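You operate a simulated robot arm through the tools that you are given. There is no shell and no other tool.

The job below is to be done with a simulated two-armed robot. You get a single attempt, and the scene is never put back.

JOB
Set the orange rail to 23 and send the green carton through.
Fine: on the wide belt: loosen the black knob, slide, tighten it again, then start the belt once with the green button; the other carton and the wide belt's other controls stay; Mains and the red stop may end off.

The check looks at the end state, three seconds after you hand in, the way a careful person would. Anything else that was tipped, shoved, dropped, spilled or broken makes it a failure.

ROBOT AND FRAMES
Two 7-joint arms with two-finger parallel grippers on one trunk that stands fixed in place. Base frame: the origin is at the foot of the trunk, x ahead of it, y to its left, z up. Readings come in mm, degrees, newtons and seconds.
The left shoulder is at [70, 156, 1030], the right one opposite. Payload 3.91 kg a hand.
Tool frame (each hand has its own): the origin (TCP) lies between the finger pads and is the grasp point; the fingertips stand 30 mm ahead of it; z points along the fingers, y is the line along which they close. Largest opening 110 mm; finger width 20, thickness 10; the body of the gripper, 48 by 112 mm, starts 55 mm behind the TCP.
Orientation is told as [roll, pitch, yaw] about the base's x, y, z axes, in that order, counted from this pose: with the fingers straight down and closing along the base's y, the tool's x points along the base's -x, its y along +y and its z along -z.

CONTROLS
- The arms move only by the tool servo_tool. It takes "left_moves", "right_moves" or both (then of equal length, played together; a hand with none holds still); each is a list of rows, each a list of 2 entries, a list of its own where there are three numbers: the shift along the base's x, y, z in mm, then the turn, a rotation vector about the base's x, y, z in degrees. In form: [[[x, y, z], [wx, wy, wz]], ...]. A call has 1 to 20 rows; each row shifts and turns the commanded pose from where the row before left it. "left_fingers" and "right_fingers" are, for a hand that has rows, the finger opening in mm, from 0 to 110, set as the call begins (left out, the last holds). Each row takes 0.2 s and may step no farther than 50 mm and 8.6 degrees from the row before; otherwise, or with a gripper value out of range, the whole call is refused. A pose out of reach is approached as far as the arm can. The call stops where the force on the tool passes 40 N (or 10 N more than at its start, if that is more) or the arm is blocked; 0.2 s more then pass. The fingers move at their own pace (about 108 mm/s each) and stop on an object; they squeeze with about 24 N. The grip force told is the motor's: it shows also when the fingers shut on nothing. Time passes only in rows, and 0.2 s behind the last, so rows that do not move let the fingers close. The reply holds the time, the measured pose of the TCP, the force on the tool along the base axes, the opening and the grip force, in the units named above and with some noise, with the torque about the TCP (base axes, N m) and any sound that the robot's microphone picked up.
- Cameras (640 x 400 px; columns grow to the right, rows downward): "scene" is now at [139.2, -41.9, 1265.7]; the picture's right is [-0.48, -0.88, 0.00], its down [-0.43, 0.23, -0.87] and it looks along [0.76, -0.42, -0.49] (base axes); focal length 328 px, centre (320, 200). "left" rides on the left gripper at [72, -17, -103] in its tool frame; the picture's right is [0.23, 0.97, 0.00], its down [-0.76, 0.18, -0.62] and it looks along [-0.61, 0.14, 0.78] (tool axes); focal length 222 px, centre (320, 200). "right" rides on the right gripper at [72, 17, -103] in its tool frame; the picture's right is [-0.23, 0.97, 0.00], its down [-0.76, -0.18, -0.62] and it looks along [-0.61, -0.14, 0.78] (tool axes); focal length 222 px, centre (320, 200).
- snapshot(camera): a new picture of that camera. It takes no simulated time.
- move_column(by): slides the trunk up (or, below 0, down) by that many mm; the arms and the scene camera ride with it, the base frame stays. It gives what a move gives, with no picture.
- head_to(pan, tilt): turns the head with the scene camera to pan (to the left, within 86 degrees either way) and tilt (down, from -29 to 69), counted from straight ahead of the robot. It gives what a move gives.
- probe_pixels(camera, pixels): for up to 12 pixels [column, row] of the newest picture of that camera ("zoom" is the newest enlarged one), the place [x, y, z] in the base frame of the surface seen there, good to about 2 mm, but the place of the scene camera against the robot may be out by one fixed shift of up to 12 mm in any direction. It takes no simulated time.
- zoom(camera, box): a new picture of the part [left, top, right, bottom] of that camera's present view, enlarged. It takes no simulated time.
- hand_in(): hands the job in; it is judged then, once.

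Unless the task says otherwise, let go and move clear before handing in.

The tools are called after "Emit:" by a JSON object that holds its "name" and its "arguments". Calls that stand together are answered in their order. servo_tool: Moves the arms, as the interface text tells. Its arguments: {"type":"object","properties":{"left_moves":{"type":"array"},"left_fingers":{"type":"number"},"right_moves":{"type":"array"},"right_fingers":{"type":"number"}},"required":[]} The other tools are called the same way: move_column (by) slides the trunk up or down; head_to (pan, tilt) turns the head that bears the scene camera; snapshot (camera) takes a picture; probe_pixels (camera, pixels) gives the place of the surface under pixels of a picture; zoom (camera, box) takes an enlarged picture of a part of a camera's view; hand_in () hands the job in.

At the start:

```text
clock: 0.0
left_eef_pos: [641.0, -4.9, 1117.8]
left_tool_rot: [0.0, -0.1, 0.1]
left_ft_force: [0.3, 0.5, -0.5]
left_ft_torque: [0.04, -0.01, 0.01]
left_width: 110.2
left_gripper_force: 0.0
right_eef_pos: [408.4, -613.4, 1102.4]
right_tool_rot: [0.0, -0.1, 0.0]
right_ft_force: [0.3, 0.2, -0.5]
right_ft_torque: [0.03, 0.04, -0.01]
right_width: 109.8
right_gripper_force: 0.2
trunk travel left (down, up): [-475.0, 465.0]
head pan, tilt: [-28.5, 29.4]
```

scene: 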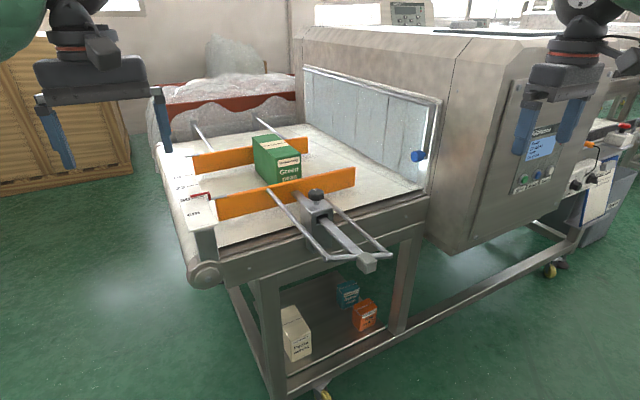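
right: 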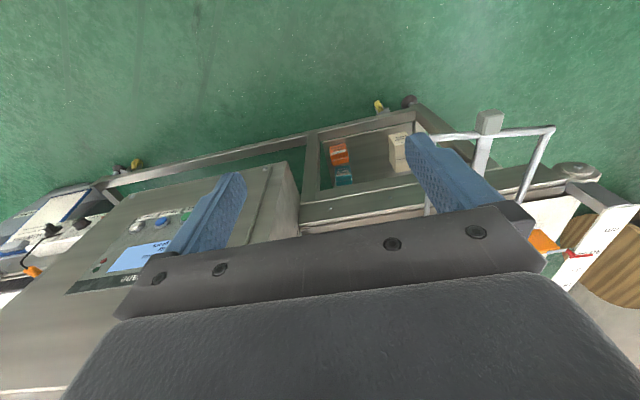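
left: 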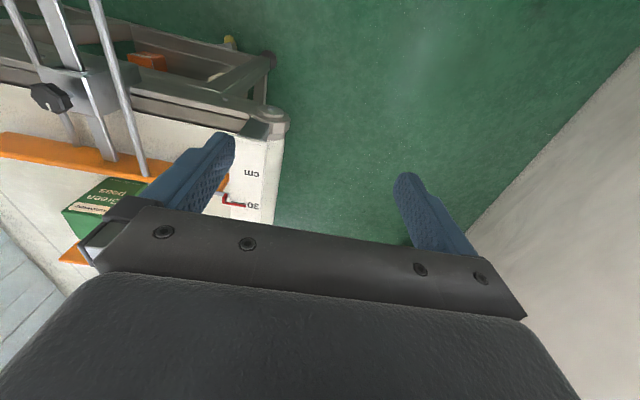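

The scene picture shows the wide belt with a green carton between two orange rails (near rail at 215-355,170-220), a black knob at (315,195), a blue knob at (418,156) and a control panel at (540,150). I'll zoom into the important parts first.

Emit:
{"name": "zoom", "arguments": {"camera": "scene", "box": [150, 110, 450, 298]}}

Emit:
{"name": "zoom", "arguments": {"camera": "scene", "box": [480, 80, 640, 240]}}

Emit:
{"name": "zoom", "arguments": {"camera": "scene", "box": [170, 170, 250, 230]}}

```text
2.13 times, centred on (300, 204) of scene
```

zoom: 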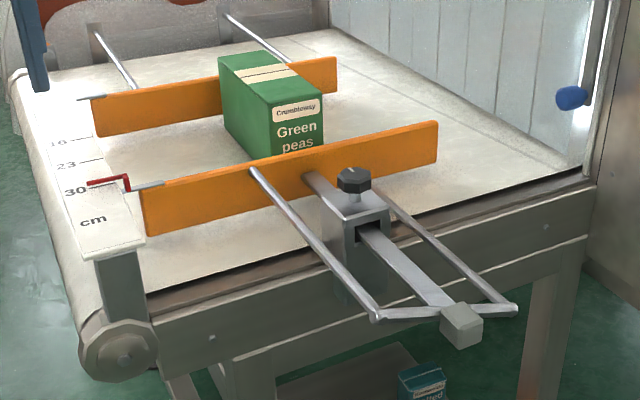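

```text
2.50 times, centred on (560, 160) of scene
```

zoom: 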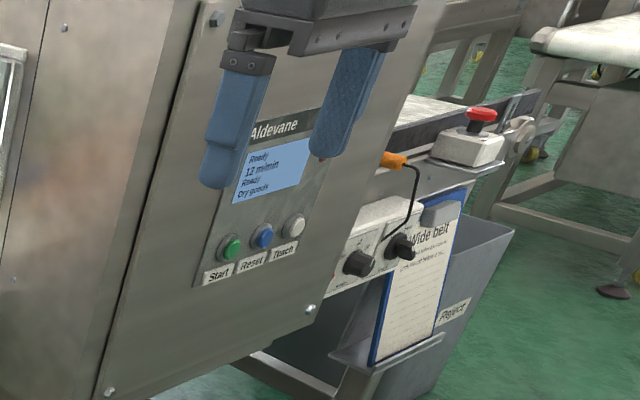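

```text
6.67 times, centred on (210, 200) of scene
```

zoom: 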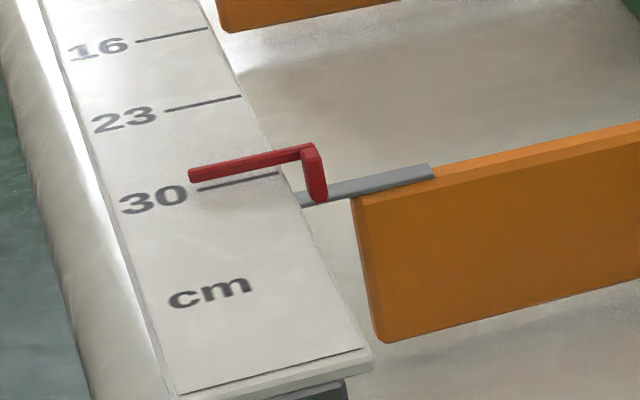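

The red pointer on the near rail sits by the 30 mark (zoom (250,165)), and there is a notice "Wide belt" near the right. I'll turn the head to read it and see the rest.

Emit:
{"name": "head_to", "arguments": {"pan": -60, "tilt": 30}}

Emit:
{"name": "snapshot", "arguments": {"camera": "scene"}}

Emit:
{"name": "zoom", "arguments": {"camera": "scene", "box": [200, 60, 440, 210]}}

```text
clock: 1.0
left_eef_pos: [640.2, -4.7, 1117.2]
left_tool_rot: [0.0, 0.0, 0.1]
left_ft_force: [-0.2, -0.3, 0.4]
left_ft_torque: [0.0, 0.0, 0.01]
left_width: 110.0
left_gripper_force: 0.1
right_eef_pos: [410.3, -614.7, 1100.6]
right_tool_rot: [0.0, 0.0, 0.0]
right_ft_force: [-0.3, -0.5, 0.4]
right_ft_torque: [0.04, 0.01, 0.0]
right_width: 110.1
right_gripper_force: 0.1
trunk travel left (down, up): [-475.0, 465.0]
head pan, tilt: [-60.0, 30.0]
```

```text
taken
```

scene: 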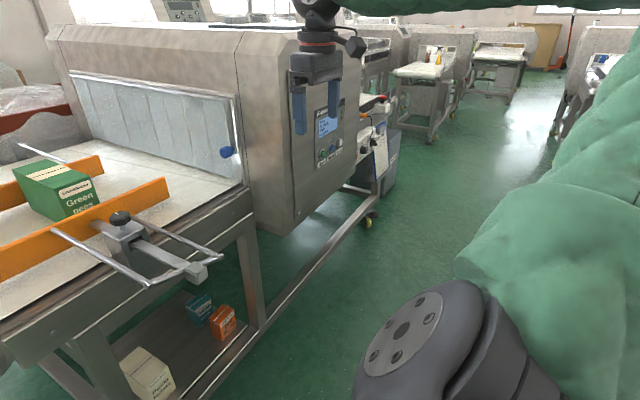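

```text
2.67 times, centred on (320, 135) of scene
```

zoom: 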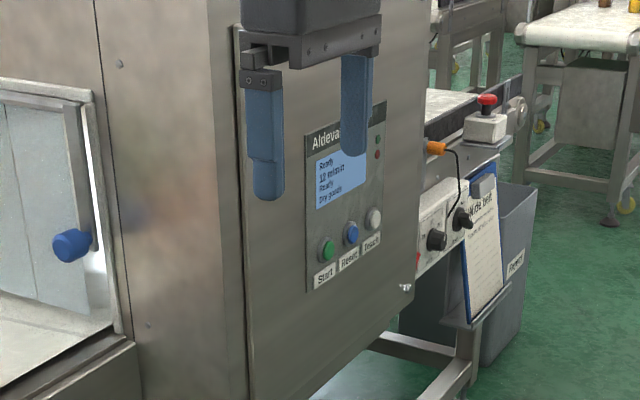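

The panel with Start/Reset/Teach and a clipboard are visible around (330,130) and (375,150). I'll enlarge these.

Emit:
{"name": "zoom", "arguments": {"camera": "scene", "box": [350, 85, 414, 185]}}

Emit:
{"name": "zoom", "arguments": {"camera": "scene", "box": [310, 95, 350, 175]}}

Emit:
{"name": "probe_pixels", "arguments": {"camera": "scene", "pixels": [[322, 153], [331, 148], [340, 142], [363, 151], [373, 142], [384, 98], [230, 152], [120, 218], [297, 218], [355, 185]]}}

Emit:
{"name": "zoom", "arguments": {"camera": "scene", "box": [140, 0, 220, 50]}}

```text
4.00 times, centred on (382, 135) of scene
```

zoom: 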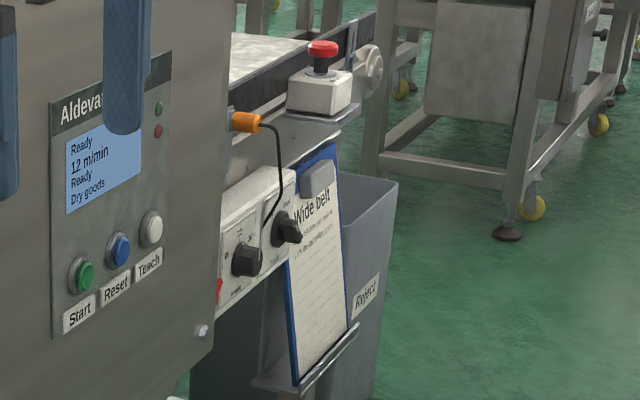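

```text
5.00 times, centred on (330, 135) of scene
```

zoom: 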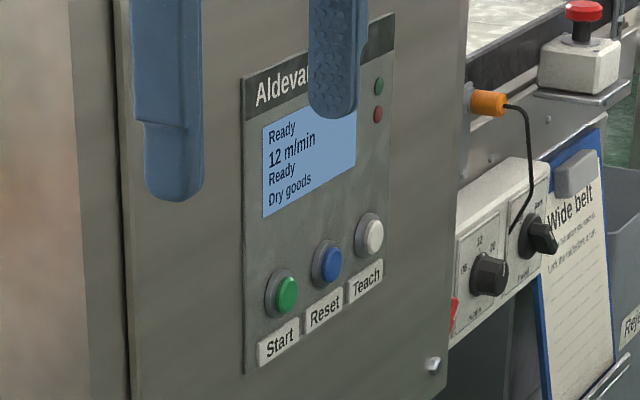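

```text
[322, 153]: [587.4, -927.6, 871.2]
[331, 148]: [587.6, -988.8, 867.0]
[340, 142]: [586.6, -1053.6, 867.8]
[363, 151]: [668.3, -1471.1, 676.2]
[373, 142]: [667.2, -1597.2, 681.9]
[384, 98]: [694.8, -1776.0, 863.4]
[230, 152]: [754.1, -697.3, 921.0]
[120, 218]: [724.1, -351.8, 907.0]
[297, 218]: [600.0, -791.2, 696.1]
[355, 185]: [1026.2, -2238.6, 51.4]
```

```text
8.00 times, centred on (180, 25) of scene
```

zoom: 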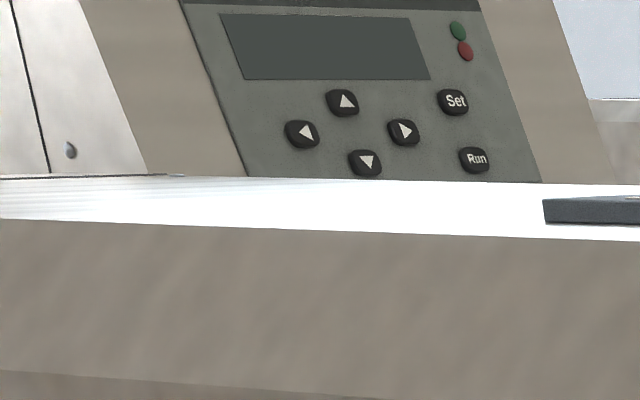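

The Start button is at about (587,-928,871), and the panel reads "Ready, 12 m/min". I'll try to read the clipboard and look at the other side.

Emit:
{"name": "zoom", "arguments": {"camera": "scene", "box": [370, 120, 402, 160]}}

Emit:
{"name": "zoom", "arguments": {"camera": "scene", "box": [345, 125, 385, 165]}}

Emit:
{"name": "head_to", "arguments": {"pan": 10, "tilt": 30}}

Emit:
{"name": "snapshot", "arguments": {"camera": "scene"}}

```text
10.00 times, centred on (386, 140) of scene
```

zoom: 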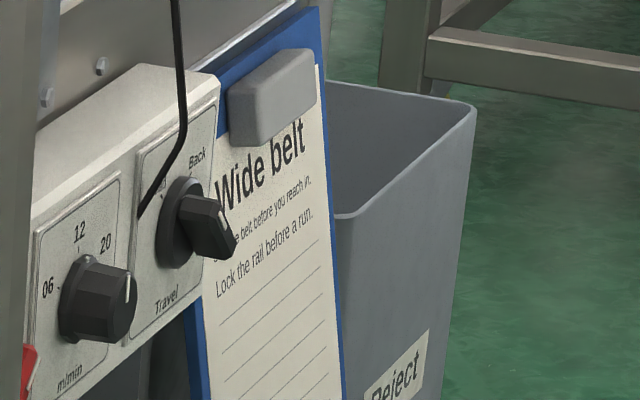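

```text
10.00 times, centred on (365, 145) of scene
```

zoom: 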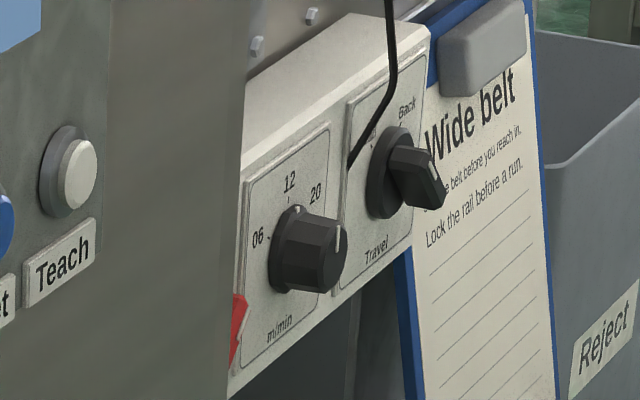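

```text
clock: 2.4
left_eef_pos: [641.0, -4.8, 1117.8]
left_tool_rot: [0.0, 0.0, 0.0]
left_ft_force: [-0.4, 0.5, 0.4]
left_ft_torque: [-0.02, 0.04, 0.01]
left_width: 110.0
left_gripper_force: 0.1
right_eef_pos: [411.7, -615.5, 1101.4]
right_tool_rot: [0.0, 0.0, 0.0]
right_ft_force: [0.2, -0.1, 0.1]
right_ft_torque: [0.01, -0.01, 0.01]
right_width: 110.0
right_gripper_force: 0.1
trunk travel left (down, up): [-475.0, 465.0]
head pan, tilt: [10.0, 30.0]
```

```text
taken
```

scene: 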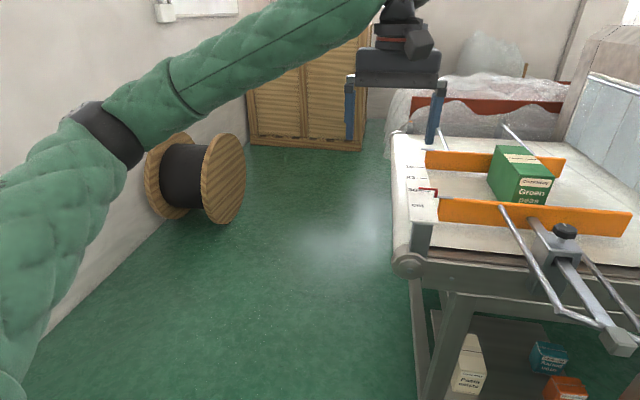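

The notice reads "(Stop) the belt before you reach in. Lock the rail before a run." The belt is idle. Next I turn the head to the belt and measure the rail, clamp and scale.

Emit:
{"name": "head_to", "arguments": {"pan": -25, "tilt": 40}}

Emit:
{"name": "snapshot", "arguments": {"camera": "scene"}}

Emit:
{"name": "zoom", "arguments": {"camera": "scene", "box": [150, 50, 470, 250]}}

```text
clock: 3.4
left_eef_pos: [640.7, -4.4, 1116.7]
left_tool_rot: [0.0, 0.0, 0.0]
left_ft_force: [-0.6, -0.9, 0.4]
left_ft_torque: [-0.02, -0.04, 0.03]
left_width: 110.0
left_gripper_force: 0.0
right_eef_pos: [410.4, -614.6, 1102.0]
right_tool_rot: [0.0, 0.0, 0.0]
right_ft_force: [-0.3, -0.5, 0.3]
right_ft_torque: [-0.01, -0.01, 0.02]
right_width: 110.2
right_gripper_force: 0.1
trunk travel left (down, up): [-475.0, 465.0]
head pan, tilt: [-25.0, 40.0]
```

```text
taken
```

scene: 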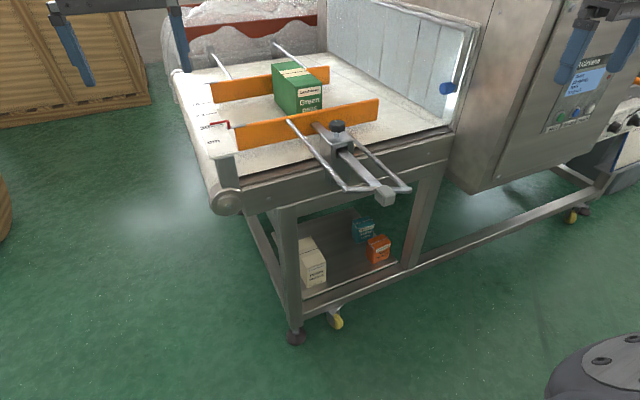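

```text
2.00 times, centred on (310, 150) of scene
```

zoom: 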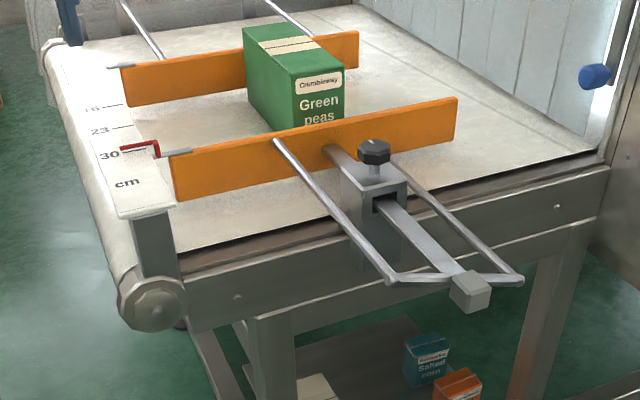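

Emit:
{"name": "probe_pixels", "arguments": {"camera": "zoom", "pixels": [[375, 150], [374, 160], [374, 184], [470, 280], [468, 297], [392, 280], [516, 278], [180, 170], [455, 105], [330, 150], [150, 142], [122, 150]]}}

Emit:
{"name": "probe_pixels", "arguments": {"camera": "zoom", "pixels": [[127, 155], [122, 127], [115, 104], [130, 75], [355, 40], [250, 28], [342, 70], [295, 72], [310, 112], [420, 220], [595, 75], [220, 140]]}}

```text
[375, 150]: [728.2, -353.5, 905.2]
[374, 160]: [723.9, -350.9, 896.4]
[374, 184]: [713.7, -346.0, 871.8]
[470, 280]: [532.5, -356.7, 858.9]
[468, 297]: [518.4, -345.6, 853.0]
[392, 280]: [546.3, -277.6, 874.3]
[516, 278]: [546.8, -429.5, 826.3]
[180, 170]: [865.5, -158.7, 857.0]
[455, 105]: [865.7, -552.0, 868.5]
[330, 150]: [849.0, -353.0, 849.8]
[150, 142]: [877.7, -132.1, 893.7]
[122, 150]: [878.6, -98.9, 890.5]
```

```text
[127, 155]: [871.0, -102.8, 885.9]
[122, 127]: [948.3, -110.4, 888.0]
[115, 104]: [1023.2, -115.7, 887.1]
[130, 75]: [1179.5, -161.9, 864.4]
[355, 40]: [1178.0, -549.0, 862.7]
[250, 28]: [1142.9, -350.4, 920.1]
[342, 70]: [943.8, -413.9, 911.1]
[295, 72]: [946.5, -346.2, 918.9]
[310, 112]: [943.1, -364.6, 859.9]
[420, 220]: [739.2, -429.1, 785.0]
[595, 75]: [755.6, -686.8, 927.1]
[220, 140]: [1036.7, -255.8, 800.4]
```

The near rail is at x≈866, carton from x≈944 to 1143, far rail ≈1178, knob near (724,-352,905), slide end block ≈(525,-350,856). I'll move the left hand over the scale to get a clear overhead view of it and zoom at the clamp.

Emit:
{"name": "servo_tool", "arguments": {"left_moves": [[[10, -20, 0], [0, 0, 0]], [[10, -20, 0], [0, 0, 0]], [[10, -20, 0], [0, 0, 0]], [[10, -20, 0], [0, 0, 0]], [[10, -15, 0], [0, 0, 0]]]}}

Emit:
{"name": "snapshot", "arguments": {"camera": "left"}}

Emit:
{"name": "zoom", "arguments": {"camera": "scene", "box": [290, 100, 420, 210]}}

Emit:
{"name": "zoom", "arguments": {"camera": "scene", "box": [190, 90, 250, 150]}}

```text
clock: 4.6
left_eef_pos: [690.8, -98.7, 1115.6]
left_tool_rot: [0.0, 0.1, 0.1]
left_ft_force: [0.2, 0.3, -0.5]
left_ft_torque: [-0.01, 0.05, -0.01]
left_width: 109.8
left_gripper_force: 0.0
right_eef_pos: [410.9, -614.3, 1102.0]
right_tool_rot: [0.0, 0.0, 0.1]
right_ft_force: [-0.6, -0.2, 0.9]
right_ft_torque: [-0.03, 0.04, 0.04]
right_width: 110.0
right_gripper_force: 0.1
trunk travel left (down, up): [-475.0, 465.0]
head pan, tilt: [-25.0, 40.0]
```

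```text
taken
```

left: 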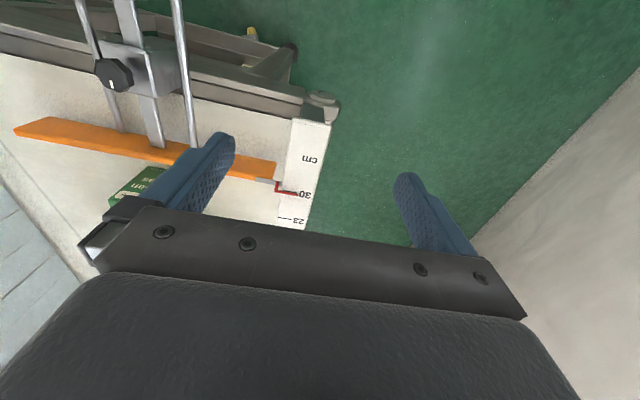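

```text
3.64 times, centred on (355, 155) of scene
```

zoom: 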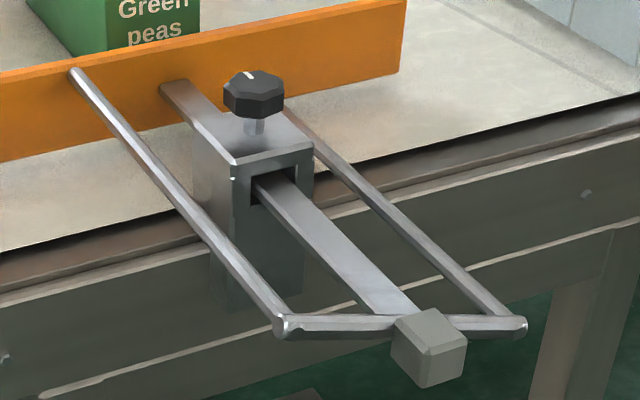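

```text
6.67 times, centred on (220, 120) of scene
```

zoom: 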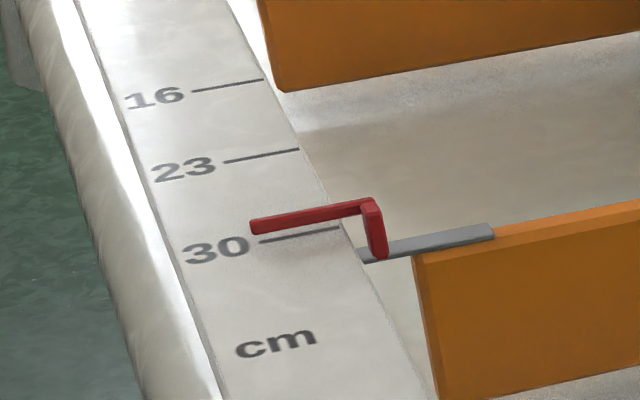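

The left view shows the pointer and the 30/23 marks at (285,190). I'll enlarge it and probe for exact places.

Emit:
{"name": "zoom", "arguments": {"camera": "left", "box": [250, 150, 330, 230]}}

Emit:
{"name": "probe_pixels", "arguments": {"camera": "left", "pixels": [[113, 75], [150, 145], [127, 52], [100, 60], [270, 168], [20, 128]]}}

Emit:
{"name": "zoom", "arguments": {"camera": "left", "box": [60, 20, 220, 120]}}

```text
5.00 times, centred on (290, 190) of left
```

zoom: 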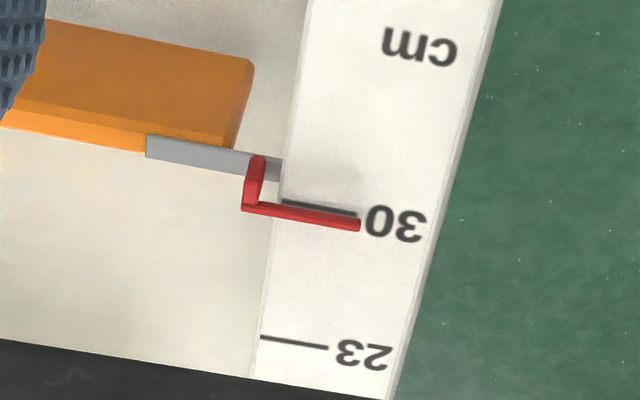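

```text
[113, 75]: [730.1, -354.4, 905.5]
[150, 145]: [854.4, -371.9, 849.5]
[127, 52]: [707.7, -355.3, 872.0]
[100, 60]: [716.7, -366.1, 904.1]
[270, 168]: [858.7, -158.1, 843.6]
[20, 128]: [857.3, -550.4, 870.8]
```

```text
4.00 times, centred on (140, 70) of left
```

zoom: 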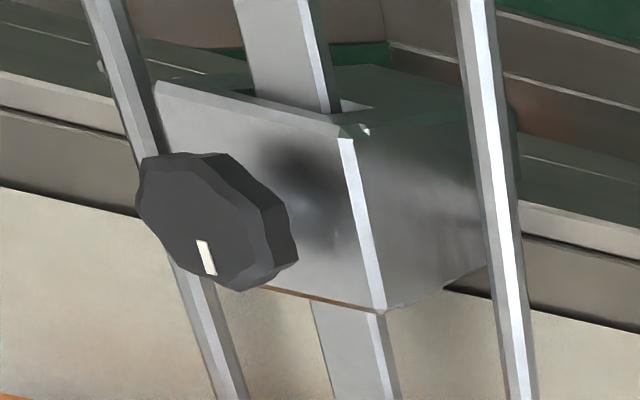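

I'll probe the marks, pointer and knob with the left camera's enlarged views.

Emit:
{"name": "probe_pixels", "arguments": {"camera": "zoom", "pixels": [[142, 190], [205, 200], [298, 260], [185, 155], [205, 260], [230, 290], [160, 95], [380, 300], [345, 140], [260, 160], [280, 240], [150, 160]]}}

Emit:
{"name": "zoom", "arguments": {"camera": "left", "box": [270, 170, 320, 230]}}

```text
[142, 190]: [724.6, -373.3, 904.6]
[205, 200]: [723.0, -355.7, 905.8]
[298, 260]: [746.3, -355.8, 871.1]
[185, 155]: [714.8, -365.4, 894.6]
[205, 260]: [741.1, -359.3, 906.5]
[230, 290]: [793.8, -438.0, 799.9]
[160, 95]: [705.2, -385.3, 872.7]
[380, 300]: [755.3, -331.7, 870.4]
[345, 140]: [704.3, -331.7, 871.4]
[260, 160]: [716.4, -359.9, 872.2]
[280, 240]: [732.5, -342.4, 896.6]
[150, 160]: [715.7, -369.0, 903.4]
```

```text
6.67 times, centred on (295, 200) of left
```

zoom: 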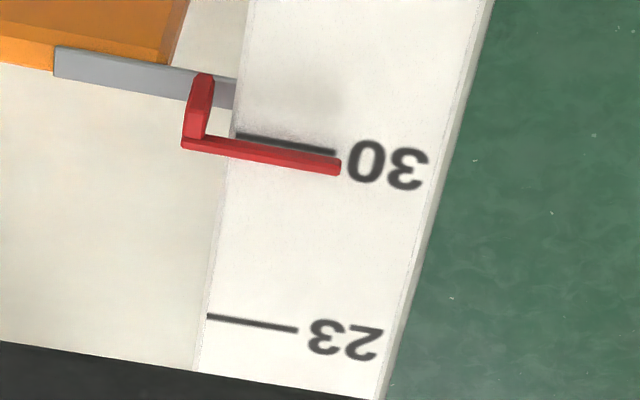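

Emit:
{"name": "probe_pixels", "arguments": {"camera": "zoom", "pixels": [[290, 147], [250, 323], [280, 158], [220, 148], [330, 165], [300, 150], [230, 318], [290, 328], [200, 110], [120, 75], [90, 62], [250, 138]]}}

```text
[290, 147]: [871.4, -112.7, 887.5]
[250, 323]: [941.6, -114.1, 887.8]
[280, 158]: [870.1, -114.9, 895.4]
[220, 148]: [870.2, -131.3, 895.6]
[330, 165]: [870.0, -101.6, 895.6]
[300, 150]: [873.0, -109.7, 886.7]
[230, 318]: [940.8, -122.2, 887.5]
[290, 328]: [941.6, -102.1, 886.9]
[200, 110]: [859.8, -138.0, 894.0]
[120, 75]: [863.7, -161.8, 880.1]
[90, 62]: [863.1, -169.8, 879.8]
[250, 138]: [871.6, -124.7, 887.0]
```

The left camera gives the pointer at x≈870, mark 30 at 871.4 and mark 23 at 941.5, so the slide is +71 mm; the knob's centre is about (730,-358), top z 906. I move the right hand behind the knob for a close look.

Emit:
{"name": "servo_tool", "arguments": {"right_moves": [[[28, 32, -5], [0, 0, 0]], [[28, 32, -5], [0, 0, 0]], [[28, 32, -5], [0, 0, 0]], [[28, 32, -5], [0, 0, 0]], [[28, 32, -5], [0, 0, 0]], [[28, 32, -5], [0, 0, 0]], [[28, 32, -5], [0, 0, 0]], [[28, 32, -5], [0, 0, 0]]], "right_fingers": 80}}

Emit:
{"name": "snapshot", "arguments": {"camera": "right"}}

Emit:
{"name": "snapshot", "arguments": {"camera": "scene"}}

```text
clock: 6.4
left_eef_pos: [693.1, -97.9, 1115.0]
left_tool_rot: [-0.1, 0.0, 0.0]
left_ft_force: [0.5, 0.3, 0.2]
left_ft_torque: [-0.01, 0.0, 0.01]
left_width: 109.7
left_gripper_force: 0.1
right_eef_pos: [638.1, -354.7, 1063.0]
right_tool_rot: [-0.1, 0.0, -0.1]
right_ft_force: [1.2, 0.1, 0.4]
right_ft_torque: [0.0, -0.01, 0.0]
right_width: 80.3
right_gripper_force: 0.0
trunk travel left (down, up): [-475.0, 465.0]
head pan, tilt: [-25.0, 40.0]
```

```text
taken
```

right: 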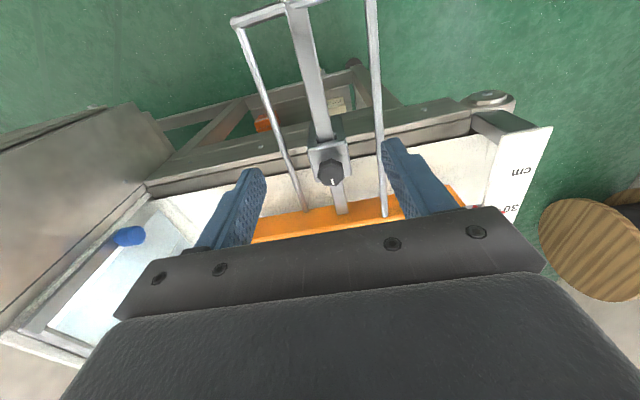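

```text
taken
```

scene: 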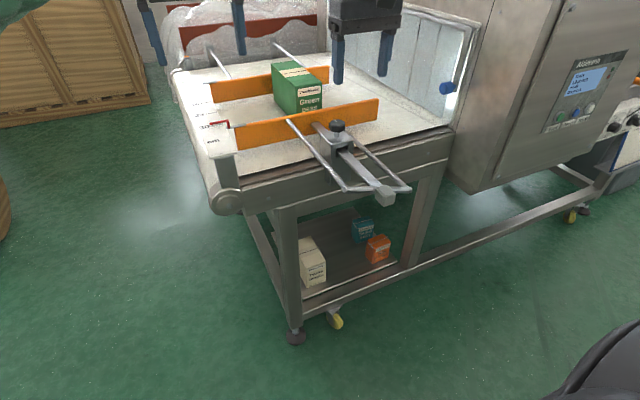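

Emit:
{"name": "zoom", "arguments": {"camera": "right", "box": [290, 120, 370, 210]}}

Emit:
{"name": "probe_pixels", "arguments": {"camera": "right", "pixels": [[331, 170], [322, 172], [341, 172], [332, 180], [350, 155], [310, 160], [290, 150], [379, 150], [325, 135], [295, 8]]}}

```text
4.44 times, centred on (330, 165) of right
```

zoom: 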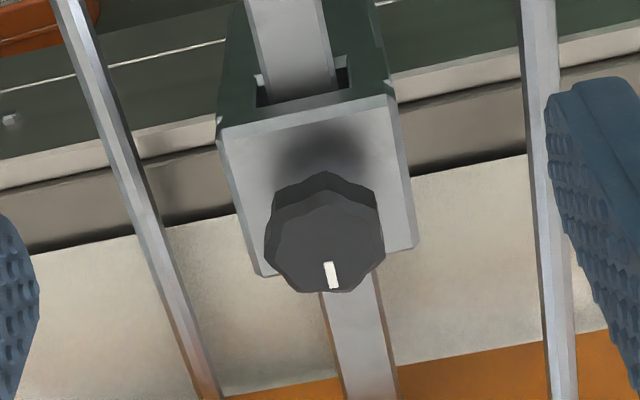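

```text
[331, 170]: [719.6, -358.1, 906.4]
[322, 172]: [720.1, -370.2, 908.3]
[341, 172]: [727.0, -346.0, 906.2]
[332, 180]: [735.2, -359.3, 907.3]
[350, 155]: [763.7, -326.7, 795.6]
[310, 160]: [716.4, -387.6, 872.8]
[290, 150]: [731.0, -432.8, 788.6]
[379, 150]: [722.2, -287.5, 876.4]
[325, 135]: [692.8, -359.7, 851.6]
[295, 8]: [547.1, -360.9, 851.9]
```

The knob is an octagon with a white index pointing to +x. I'll probe its outline in the enlarged picture.

Emit:
{"name": "probe_pixels", "arguments": {"camera": "zoom", "pixels": [[270, 245], [380, 240], [325, 240], [333, 287], [325, 210], [280, 275], [365, 285], [330, 180], [375, 200], [540, 200], [145, 200], [320, 145]]}}

```text
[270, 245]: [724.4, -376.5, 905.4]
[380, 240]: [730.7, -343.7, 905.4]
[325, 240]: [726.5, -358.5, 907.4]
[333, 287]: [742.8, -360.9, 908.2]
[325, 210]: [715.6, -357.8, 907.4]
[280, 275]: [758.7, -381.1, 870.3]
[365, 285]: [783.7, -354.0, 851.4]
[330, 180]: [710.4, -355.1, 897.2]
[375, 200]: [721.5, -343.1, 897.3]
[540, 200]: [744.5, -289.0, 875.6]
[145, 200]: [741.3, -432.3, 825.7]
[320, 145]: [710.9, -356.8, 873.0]
```

Knob centre is about (728,-359.5), 36 mm across, top z 907. I move over it while pre-turning the hand clockwise so that there is room to turn counterclockwise.

Emit:
{"name": "servo_tool", "arguments": {"right_moves": [[[11.5, -0.4, -8], [0, 0, -8]], [[11.5, -0.4, -8], [0, 0, -8]], [[11.5, -0.4, -8], [0, 0, -8]], [[11.5, -0.4, -8], [0, 0, -8]], [[11.5, -0.4, -8], [0, 0, -8]], [[11.5, -0.4, -8], [0, 0, -8]], [[11.5, -0.4, -8], [0, 0, -8]], [[11.5, -0.4, -8], [0, 0, -8]], [[0, 0, 0], [0, 0, 0]]], "right_fingers": 70}}

Emit:
{"name": "snapshot", "arguments": {"camera": "right"}}

Emit:
{"name": "snapshot", "arguments": {"camera": "left"}}

Emit:
{"name": "snapshot", "arguments": {"camera": "scene"}}

```text
clock: 8.4
left_eef_pos: [690.5, -99.1, 1115.9]
left_tool_rot: [0.0, 0.0, 0.0]
left_ft_force: [0.1, -0.8, 0.3]
left_ft_torque: [0.05, -0.03, -0.01]
left_width: 109.9
left_gripper_force: 0.1
right_eef_pos: [724.4, -361.2, 998.9]
right_tool_rot: [-0.1, 0.0, -64.2]
right_ft_force: [1.0, -0.6, -0.1]
right_ft_torque: [0.01, 0.0, 0.0]
right_width: 70.0
right_gripper_force: 0.1
trunk travel left (down, up): [-475.0, 465.0]
head pan, tilt: [-25.0, 40.0]
```

```text
taken
```

right: 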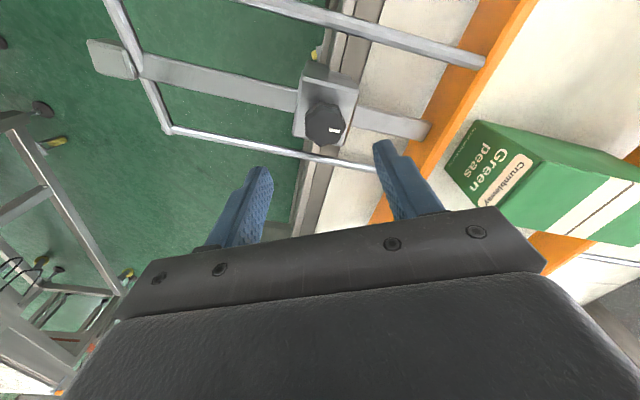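

```text
taken
```

left: 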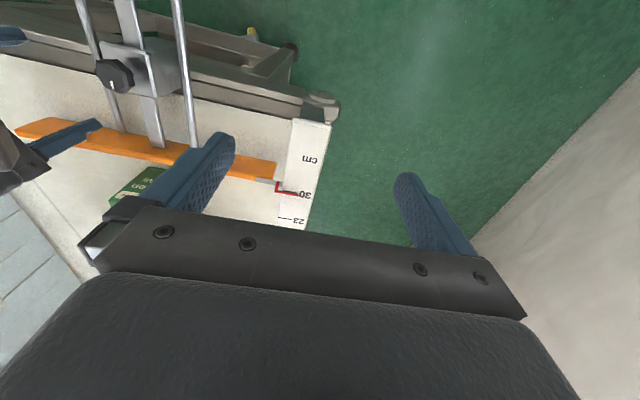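

```text
taken
```

scene: 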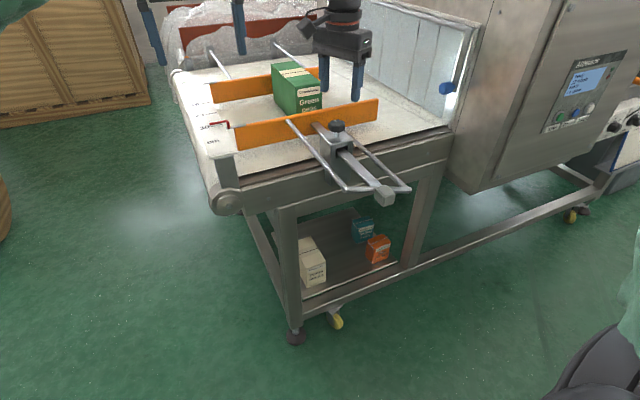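

The right camera shows the knob at (325,122); I'll probe it for the fine offset before descending.

Emit:
{"name": "zoom", "arguments": {"camera": "right", "box": [280, 80, 370, 160]}}

Emit:
{"name": "probe_pixels", "arguments": {"camera": "right", "pixels": [[325, 118], [307, 120], [343, 122], [325, 135], [325, 103], [335, 128]]}}

```text
5.00 times, centred on (325, 120) of right
```

zoom: 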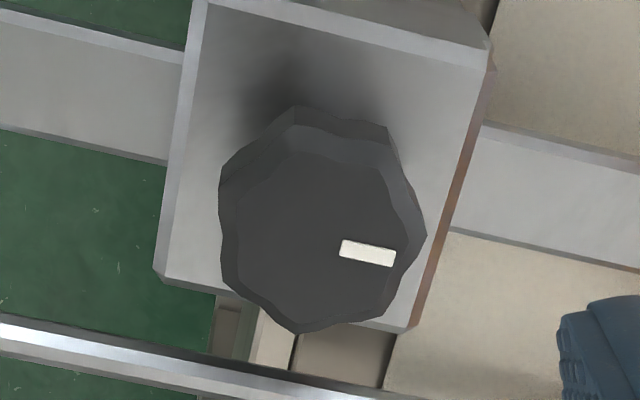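

```text
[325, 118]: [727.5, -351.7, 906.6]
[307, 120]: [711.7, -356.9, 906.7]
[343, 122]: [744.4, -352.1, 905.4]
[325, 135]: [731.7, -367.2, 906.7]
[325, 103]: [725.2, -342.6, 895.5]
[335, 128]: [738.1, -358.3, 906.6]
```

Knob centre resolves to (729.7,-359.7) against the hand at about (725,-362); I'll correct by (+4.8,+1.8) and go down so that the tips stop about 8 mm above the bracket.

Emit:
{"name": "servo_tool", "arguments": {"right_moves": [[[4.8, 1.8, 0], [0, 0, 0]], [[0, 0, -20], [0, 0, 0]], [[0, 0, -20], [0, 0, 0]], [[0, 0, -20], [0, 0, 0]], [[0, 0, -15], [0, 0, 0]], [[0, 0, -12], [0, 0, 0]], [[0, 0, 0], [0, 0, 0]]], "right_fingers": 70}}

Emit:
{"name": "snapshot", "arguments": {"camera": "right"}}

Emit:
{"name": "zoom", "arguments": {"camera": "scene", "box": [280, 60, 400, 160]}}

```text
clock: 10.0
left_eef_pos: [689.5, -98.8, 1116.6]
left_tool_rot: [0.0, 0.0, 0.0]
left_ft_force: [-0.8, -0.5, -0.2]
left_ft_torque: [-0.01, 0.01, 0.01]
left_width: 110.2
left_gripper_force: 0.0
right_eef_pos: [730.5, -359.6, 911.1]
right_tool_rot: [-0.1, 0.0, -64.0]
right_ft_force: [0.2, -0.1, 0.0]
right_ft_torque: [0.0, -0.01, -0.01]
right_width: 70.0
right_gripper_force: 0.0
trunk travel left (down, up): [-475.0, 465.0]
head pan, tilt: [-25.0, 40.0]
```

```text
taken
```

right: 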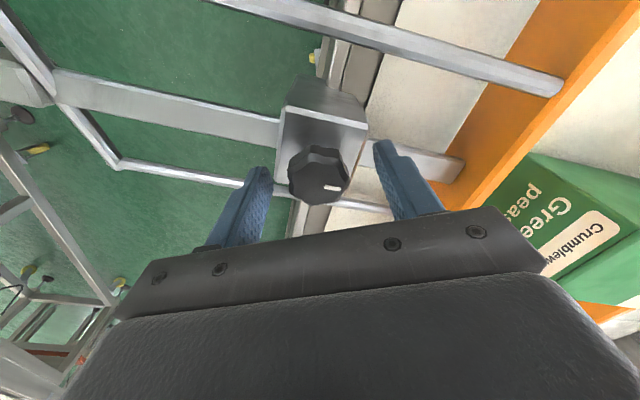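

```text
4.00 times, centred on (340, 110) of scene
```

zoom: 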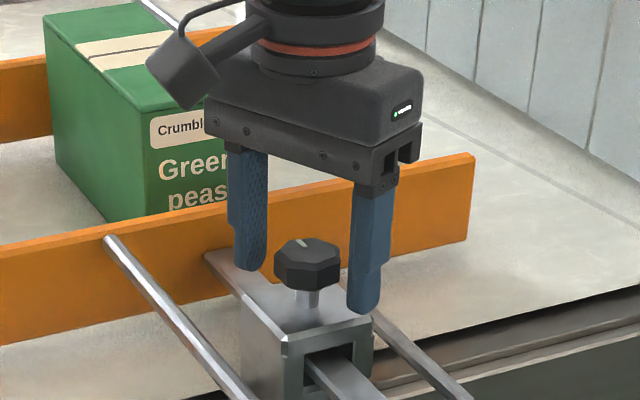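

The fingers straddle the knob cleanly (scene zoom (250,260) and (365,300)). I close on it.

Emit:
{"name": "servo_tool", "arguments": {"right_moves": [[[0, 0, 0], [0, 0, 0]], [[0, 0, 0], [0, 0, 0]], [[0, 0, 0], [0, 0, 0]]], "right_fingers": 0}}

Emit:
{"name": "servo_tool", "arguments": {"right_moves": [[[0, 0, 0], [0, 0, 8]], [[0, 0, 0], [0, 0, 8]], [[0, 0, 0], [0, 0, 8]]]}}

Emit:
{"name": "zoom", "arguments": {"camera": "left", "box": [60, 20, 220, 120]}}

Emit:
{"name": "snapshot", "arguments": {"camera": "right"}}

```text
clock: 10.8
left_eef_pos: [690.4, -98.5, 1116.9]
left_tool_rot: [0.0, 0.0, 0.0]
left_ft_force: [1.0, 1.0, -0.9]
left_ft_torque: [-0.05, -0.02, 0.0]
left_width: 109.9
left_gripper_force: 0.1
right_eef_pos: [730.2, -359.3, 911.1]
right_tool_rot: [-0.1, 0.0, -64.0]
right_ft_force: [-12.9, -3.3, -3.3]
right_ft_torque: [-0.31, 0.05, 0.05]
right_width: 36.5
right_gripper_force: 45.0
trunk travel left (down, up): [-475.0, 465.0]
head pan, tilt: [-25.0, 40.0]
```

```text
clock: 11.6
left_eef_pos: [688.2, -98.2, 1118.4]
left_tool_rot: [0.0, 0.0, 0.0]
left_ft_force: [-0.1, 0.2, -0.1]
left_ft_torque: [-0.01, -0.02, -0.01]
left_width: 110.1
left_gripper_force: 0.1
right_eef_pos: [730.4, -359.4, 912.0]
right_tool_rot: [0.0, 0.0, -39.9]
right_ft_force: [-21.5, -0.8, -4.9]
right_ft_torque: [0.1, 0.13, -0.03]
right_width: 36.5
right_gripper_force: 44.4
trunk travel left (down, up): [-475.0, 465.0]
head pan, tilt: [-25.0, 40.0]
```

```text
4.00 times, centred on (140, 70) of left
```

zoom: 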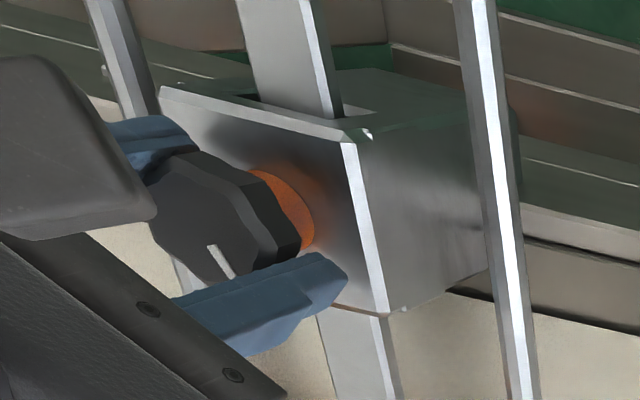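

```text
taken
```

right: 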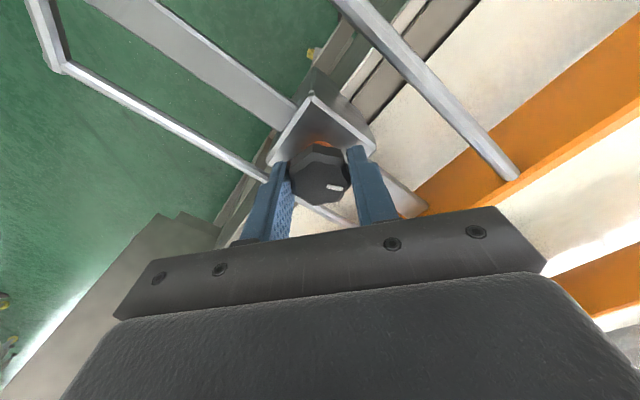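

The knob turned with the hand (index followed) and an orange collar now shows under it (zoom (285,200)). Side force is -21 N in x, so I ease the hand toward -x and keep turning.

Emit:
{"name": "servo_tool", "arguments": {"right_moves": [[[-1, 0, 0], [0, 0, 0]], [[-0.5, 0, 0], [0, 0, 8]], [[0, 0, 0], [0, 0, 8]], [[0, 0, 0], [0, 0, 8]]]}}

Emit:
{"name": "zoom", "arguments": {"camera": "left", "box": [60, 20, 220, 120]}}

```text
clock: 12.6
left_eef_pos: [690.1, -98.9, 1116.8]
left_tool_rot: [0.0, 0.0, 0.0]
left_ft_force: [0.1, 0.1, 0.3]
left_ft_torque: [-0.04, 0.02, -0.03]
left_width: 110.2
left_gripper_force: 0.0
right_eef_pos: [730.3, -361.2, 910.0]
right_tool_rot: [0.0, 0.1, -16.0]
right_ft_force: [-11.3, -2.0, -1.1]
right_ft_torque: [0.11, -0.48, 0.0]
right_width: 36.6
right_gripper_force: 45.0
trunk travel left (down, up): [-475.0, 465.0]
head pan, tilt: [-25.0, 40.0]
```

```text
4.00 times, centred on (140, 70) of left
```

zoom: 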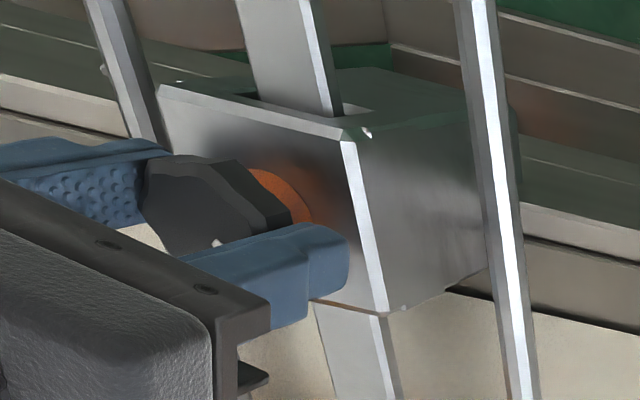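

The collar is fully exposed and z torque is near zero. I turn another 32° and watch for a stop.

Emit:
{"name": "servo_tool", "arguments": {"right_moves": [[[-0.7, 0, 0], [0, 0, 8]], [[0, 0, 0], [0, 0, 8]], [[0, 0, 0], [0, 0, 8]], [[0, 0, 0], [0, 0, 8]]]}}

Emit:
{"name": "zoom", "arguments": {"camera": "left", "box": [60, 20, 220, 120]}}

Emit:
{"name": "snapshot", "arguments": {"camera": "right"}}

```text
clock: 13.6
left_eef_pos: [692.2, -98.5, 1115.2]
left_tool_rot: [0.0, 0.1, 0.0]
left_ft_force: [-0.2, 0.5, -0.3]
left_ft_torque: [0.0, 0.0, -0.04]
left_width: 110.0
left_gripper_force: 0.0
right_eef_pos: [729.3, -359.6, 911.9]
right_tool_rot: [-0.1, -0.1, 16.1]
right_ft_force: [11.7, -7.2, 8.7]
right_ft_torque: [-0.22, 0.33, 0.01]
right_width: 36.7
right_gripper_force: 44.6
trunk travel left (down, up): [-475.0, 465.0]
head pan, tilt: [-25.0, 40.0]
```

```text
4.00 times, centred on (140, 70) of left
```

zoom: 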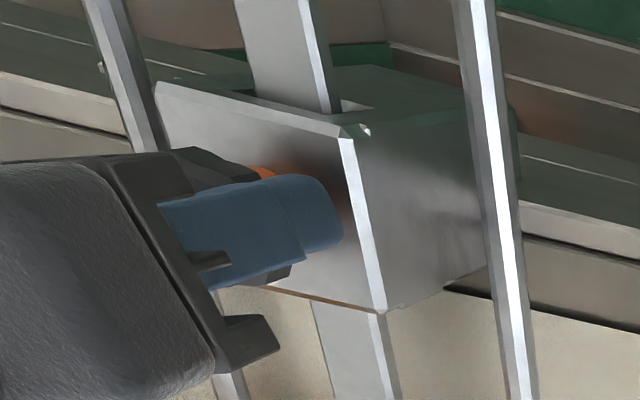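

```text
taken
```

right: 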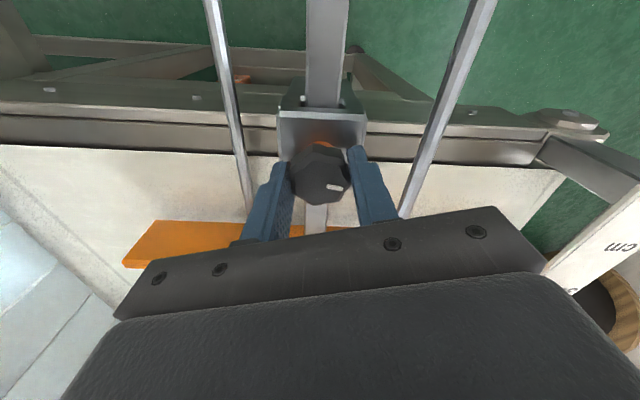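

80° of free turn with no slip and no stop, so the clamp should be loose. I let go, rise, unturn the hand, and back up over the end block.

Emit:
{"name": "servo_tool", "arguments": {"right_moves": [[[0, 0, 0], [0, 0, 0]], [[0, 0, 0], [0, 0, 0]], [[0, 0, 30], [0, 0, 0]], [[0, 0, 40], [0, 0, 0]], [[-30, 0, 30], [0, 0, -8]], [[-40, 0, 0], [0, 0, -8]], [[-45, 0, 0], [0, 0, 0]], [[-45, 0, 0], [0, 0, 0]], [[-45, 0, 0], [0, 0, 0]], [[-45, 0, 0], [0, 0, 0]], [[0, 0, 0], [0, 0, 0]]], "right_fingers": 70}}

Emit:
{"name": "snapshot", "arguments": {"camera": "right"}}

Emit:
{"name": "zoom", "arguments": {"camera": "left", "box": [60, 0, 320, 230]}}

Emit:
{"name": "zoom", "arguments": {"camera": "scene", "box": [250, 60, 450, 210]}}

```text
clock: 16.0
left_eef_pos: [692.0, -98.1, 1115.5]
left_tool_rot: [0.0, 0.1, 0.1]
left_ft_force: [-0.2, -0.3, -0.7]
left_ft_torque: [-0.02, -0.01, -0.01]
left_width: 110.4
left_gripper_force: 0.0
right_eef_pos: [476.8, -362.1, 1009.1]
right_tool_rot: [0.0, 0.0, 0.0]
right_ft_force: [-0.4, 0.1, -0.5]
right_ft_torque: [0.02, 0.01, 0.02]
right_width: 69.8
right_gripper_force: 0.1
trunk travel left (down, up): [-475.0, 465.0]
head pan, tilt: [-25.0, 40.0]
```

```text
taken
```

right: 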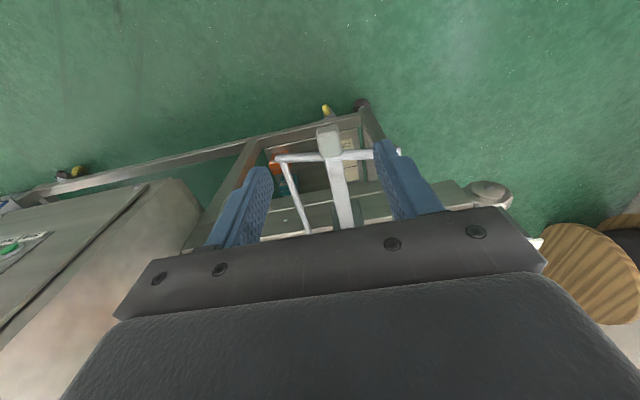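

```text
1.74 times, centred on (190, 115) of left
```

zoom: 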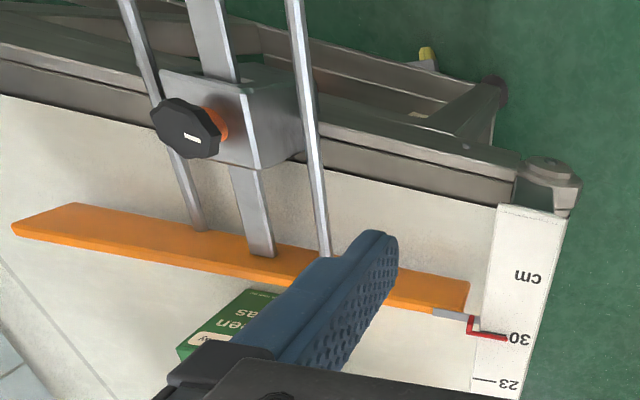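

```text
2.67 times, centred on (350, 135) of scene
```

zoom: 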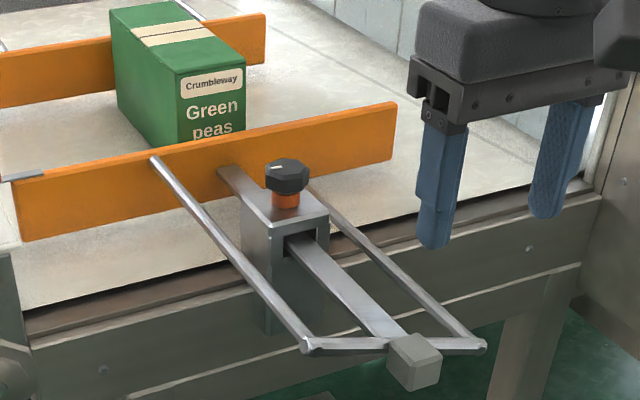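

The orange collar stays visible and the knob's index has turned ~80°. Next I locate the end block (right camera (329,138)).

Emit:
{"name": "zoom", "arguments": {"camera": "right", "box": [265, 110, 395, 190]}}

Emit:
{"name": "probe_pixels", "arguments": {"camera": "right", "pixels": [[329, 142], [318, 140], [341, 138], [322, 129], [336, 128], [320, 155], [342, 152], [329, 153], [355, 156], [290, 158], [280, 158], [340, 180]]}}

```text
4.92 times, centred on (330, 150) of right
```

zoom: 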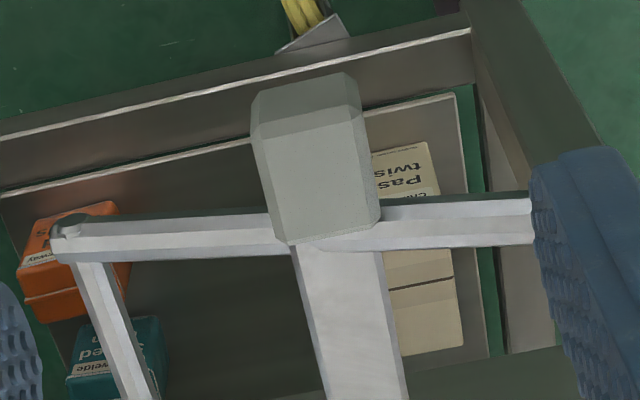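

```text
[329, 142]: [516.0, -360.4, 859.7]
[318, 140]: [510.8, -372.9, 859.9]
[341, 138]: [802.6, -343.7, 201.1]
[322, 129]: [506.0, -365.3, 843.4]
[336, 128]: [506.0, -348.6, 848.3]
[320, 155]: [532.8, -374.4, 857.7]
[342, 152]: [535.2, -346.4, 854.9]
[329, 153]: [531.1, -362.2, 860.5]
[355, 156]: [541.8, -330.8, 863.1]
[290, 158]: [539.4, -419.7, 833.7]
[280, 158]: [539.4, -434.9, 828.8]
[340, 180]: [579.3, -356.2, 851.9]
```

The end block spans x 506–536, y -375…-345, top z 860, with the crossbar just behind it at x≈540. I go over it and down to straddle it.

Emit:
{"name": "servo_tool", "arguments": {"right_moves": [[[41, 1.5, 0], [0, 0, 0]], [[0, 0, -40], [0, 0, 0]], [[0, 0, -40], [0, 0, 0]], [[0, 0, -30], [0, 0, 0]], [[0, 0, -20], [0, 0, 0]], [[0, 0, 0], [0, 0, 0]]], "right_fingers": 64}}

Emit:
{"name": "zoom", "arguments": {"camera": "right", "box": [220, 90, 420, 240]}}

Emit:
{"name": "zoom", "arguments": {"camera": "scene", "box": [300, 80, 460, 240]}}

```text
clock: 17.4
left_eef_pos: [689.8, -98.2, 1116.7]
left_tool_rot: [0.1, 0.1, 0.0]
left_ft_force: [0.9, 0.1, 0.4]
left_ft_torque: [-0.04, -0.03, 0.01]
left_width: 110.1
left_gripper_force: 0.1
right_eef_pos: [520.0, -357.2, 880.7]
right_tool_rot: [0.0, 0.0, 0.0]
right_ft_force: [-0.7, -0.3, 0.2]
right_ft_torque: [0.01, 0.03, -0.01]
right_width: 64.0
right_gripper_force: 0.0
trunk travel left (down, up): [-475.0, 465.0]
head pan, tilt: [-25.0, 40.0]
```

```text
2.67 times, centred on (320, 165) of right
```

zoom: 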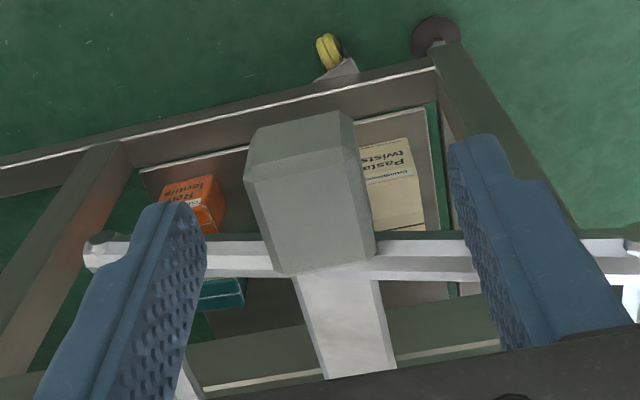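

```text
2.50 times, centred on (380, 160) of scene
```

zoom: 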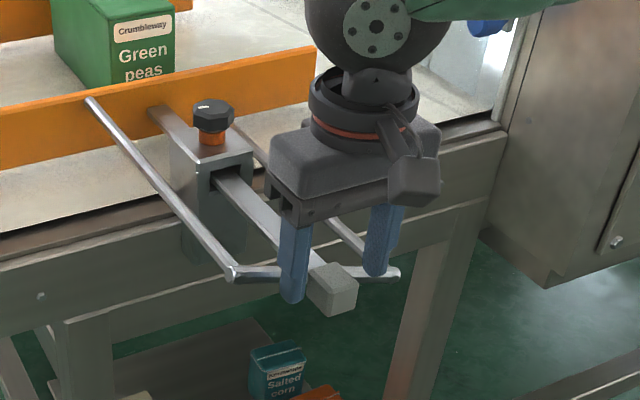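

The block's top centre lies within about 2 mm of the hand axis in the right view. I shift y by -1.5, go down 27 mm and close.

Emit:
{"name": "servo_tool", "arguments": {"right_moves": [[[-0.5, -1.5, -14], [0, 0, 0]], [[0, 0, -13], [0, 0, 0]], [[0, 0, 0], [0, 0, 0]]], "right_fingers": 64}}

Emit:
{"name": "servo_tool", "arguments": {"right_moves": [[[0, 0, 0], [0, 0, 0]], [[0, 0, 0], [0, 0, 0]], [[0, 0, 0], [0, 0, 0]]], "right_fingers": 0}}

Emit:
{"name": "zoom", "arguments": {"camera": "scene", "box": [300, 80, 460, 240]}}

```text
clock: 18.2
left_eef_pos: [690.3, -98.8, 1116.6]
left_tool_rot: [0.0, 0.0, 0.0]
left_ft_force: [-0.6, 0.0, 0.3]
left_ft_torque: [-0.01, 0.02, -0.02]
left_width: 110.1
left_gripper_force: 0.0
right_eef_pos: [519.3, -359.8, 854.2]
right_tool_rot: [0.0, 0.0, 0.0]
right_ft_force: [0.2, -0.9, 0.7]
right_ft_torque: [-0.02, 0.02, -0.04]
right_width: 63.8
right_gripper_force: 0.1
trunk travel left (down, up): [-475.0, 465.0]
head pan, tilt: [-25.0, 40.0]
```

```text
clock: 19.0
left_eef_pos: [690.6, -98.6, 1117.1]
left_tool_rot: [0.0, 0.0, -0.1]
left_ft_force: [-0.5, -0.6, -0.4]
left_ft_torque: [-0.04, 0.0, 0.02]
left_width: 110.1
left_gripper_force: 0.0
right_eef_pos: [520.3, -358.6, 854.6]
right_tool_rot: [0.0, 0.0, 0.0]
right_ft_force: [1.2, -8.0, 1.0]
right_ft_torque: [-0.16, 0.03, 0.95]
right_width: 33.5
right_gripper_force: 44.7
trunk travel left (down, up): [-475.0, 465.0]
head pan, tilt: [-25.0, 40.0]
```

```text
2.50 times, centred on (380, 160) of scene
```

zoom: 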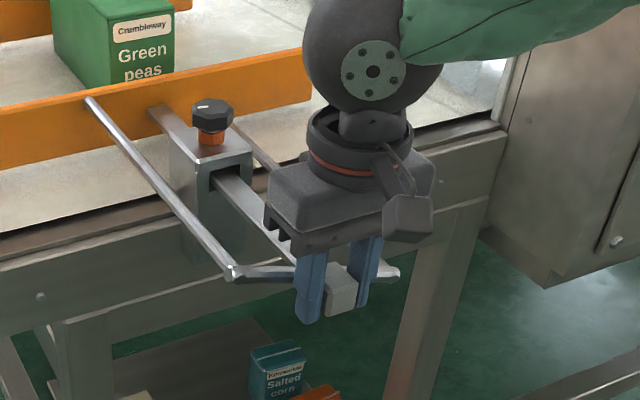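

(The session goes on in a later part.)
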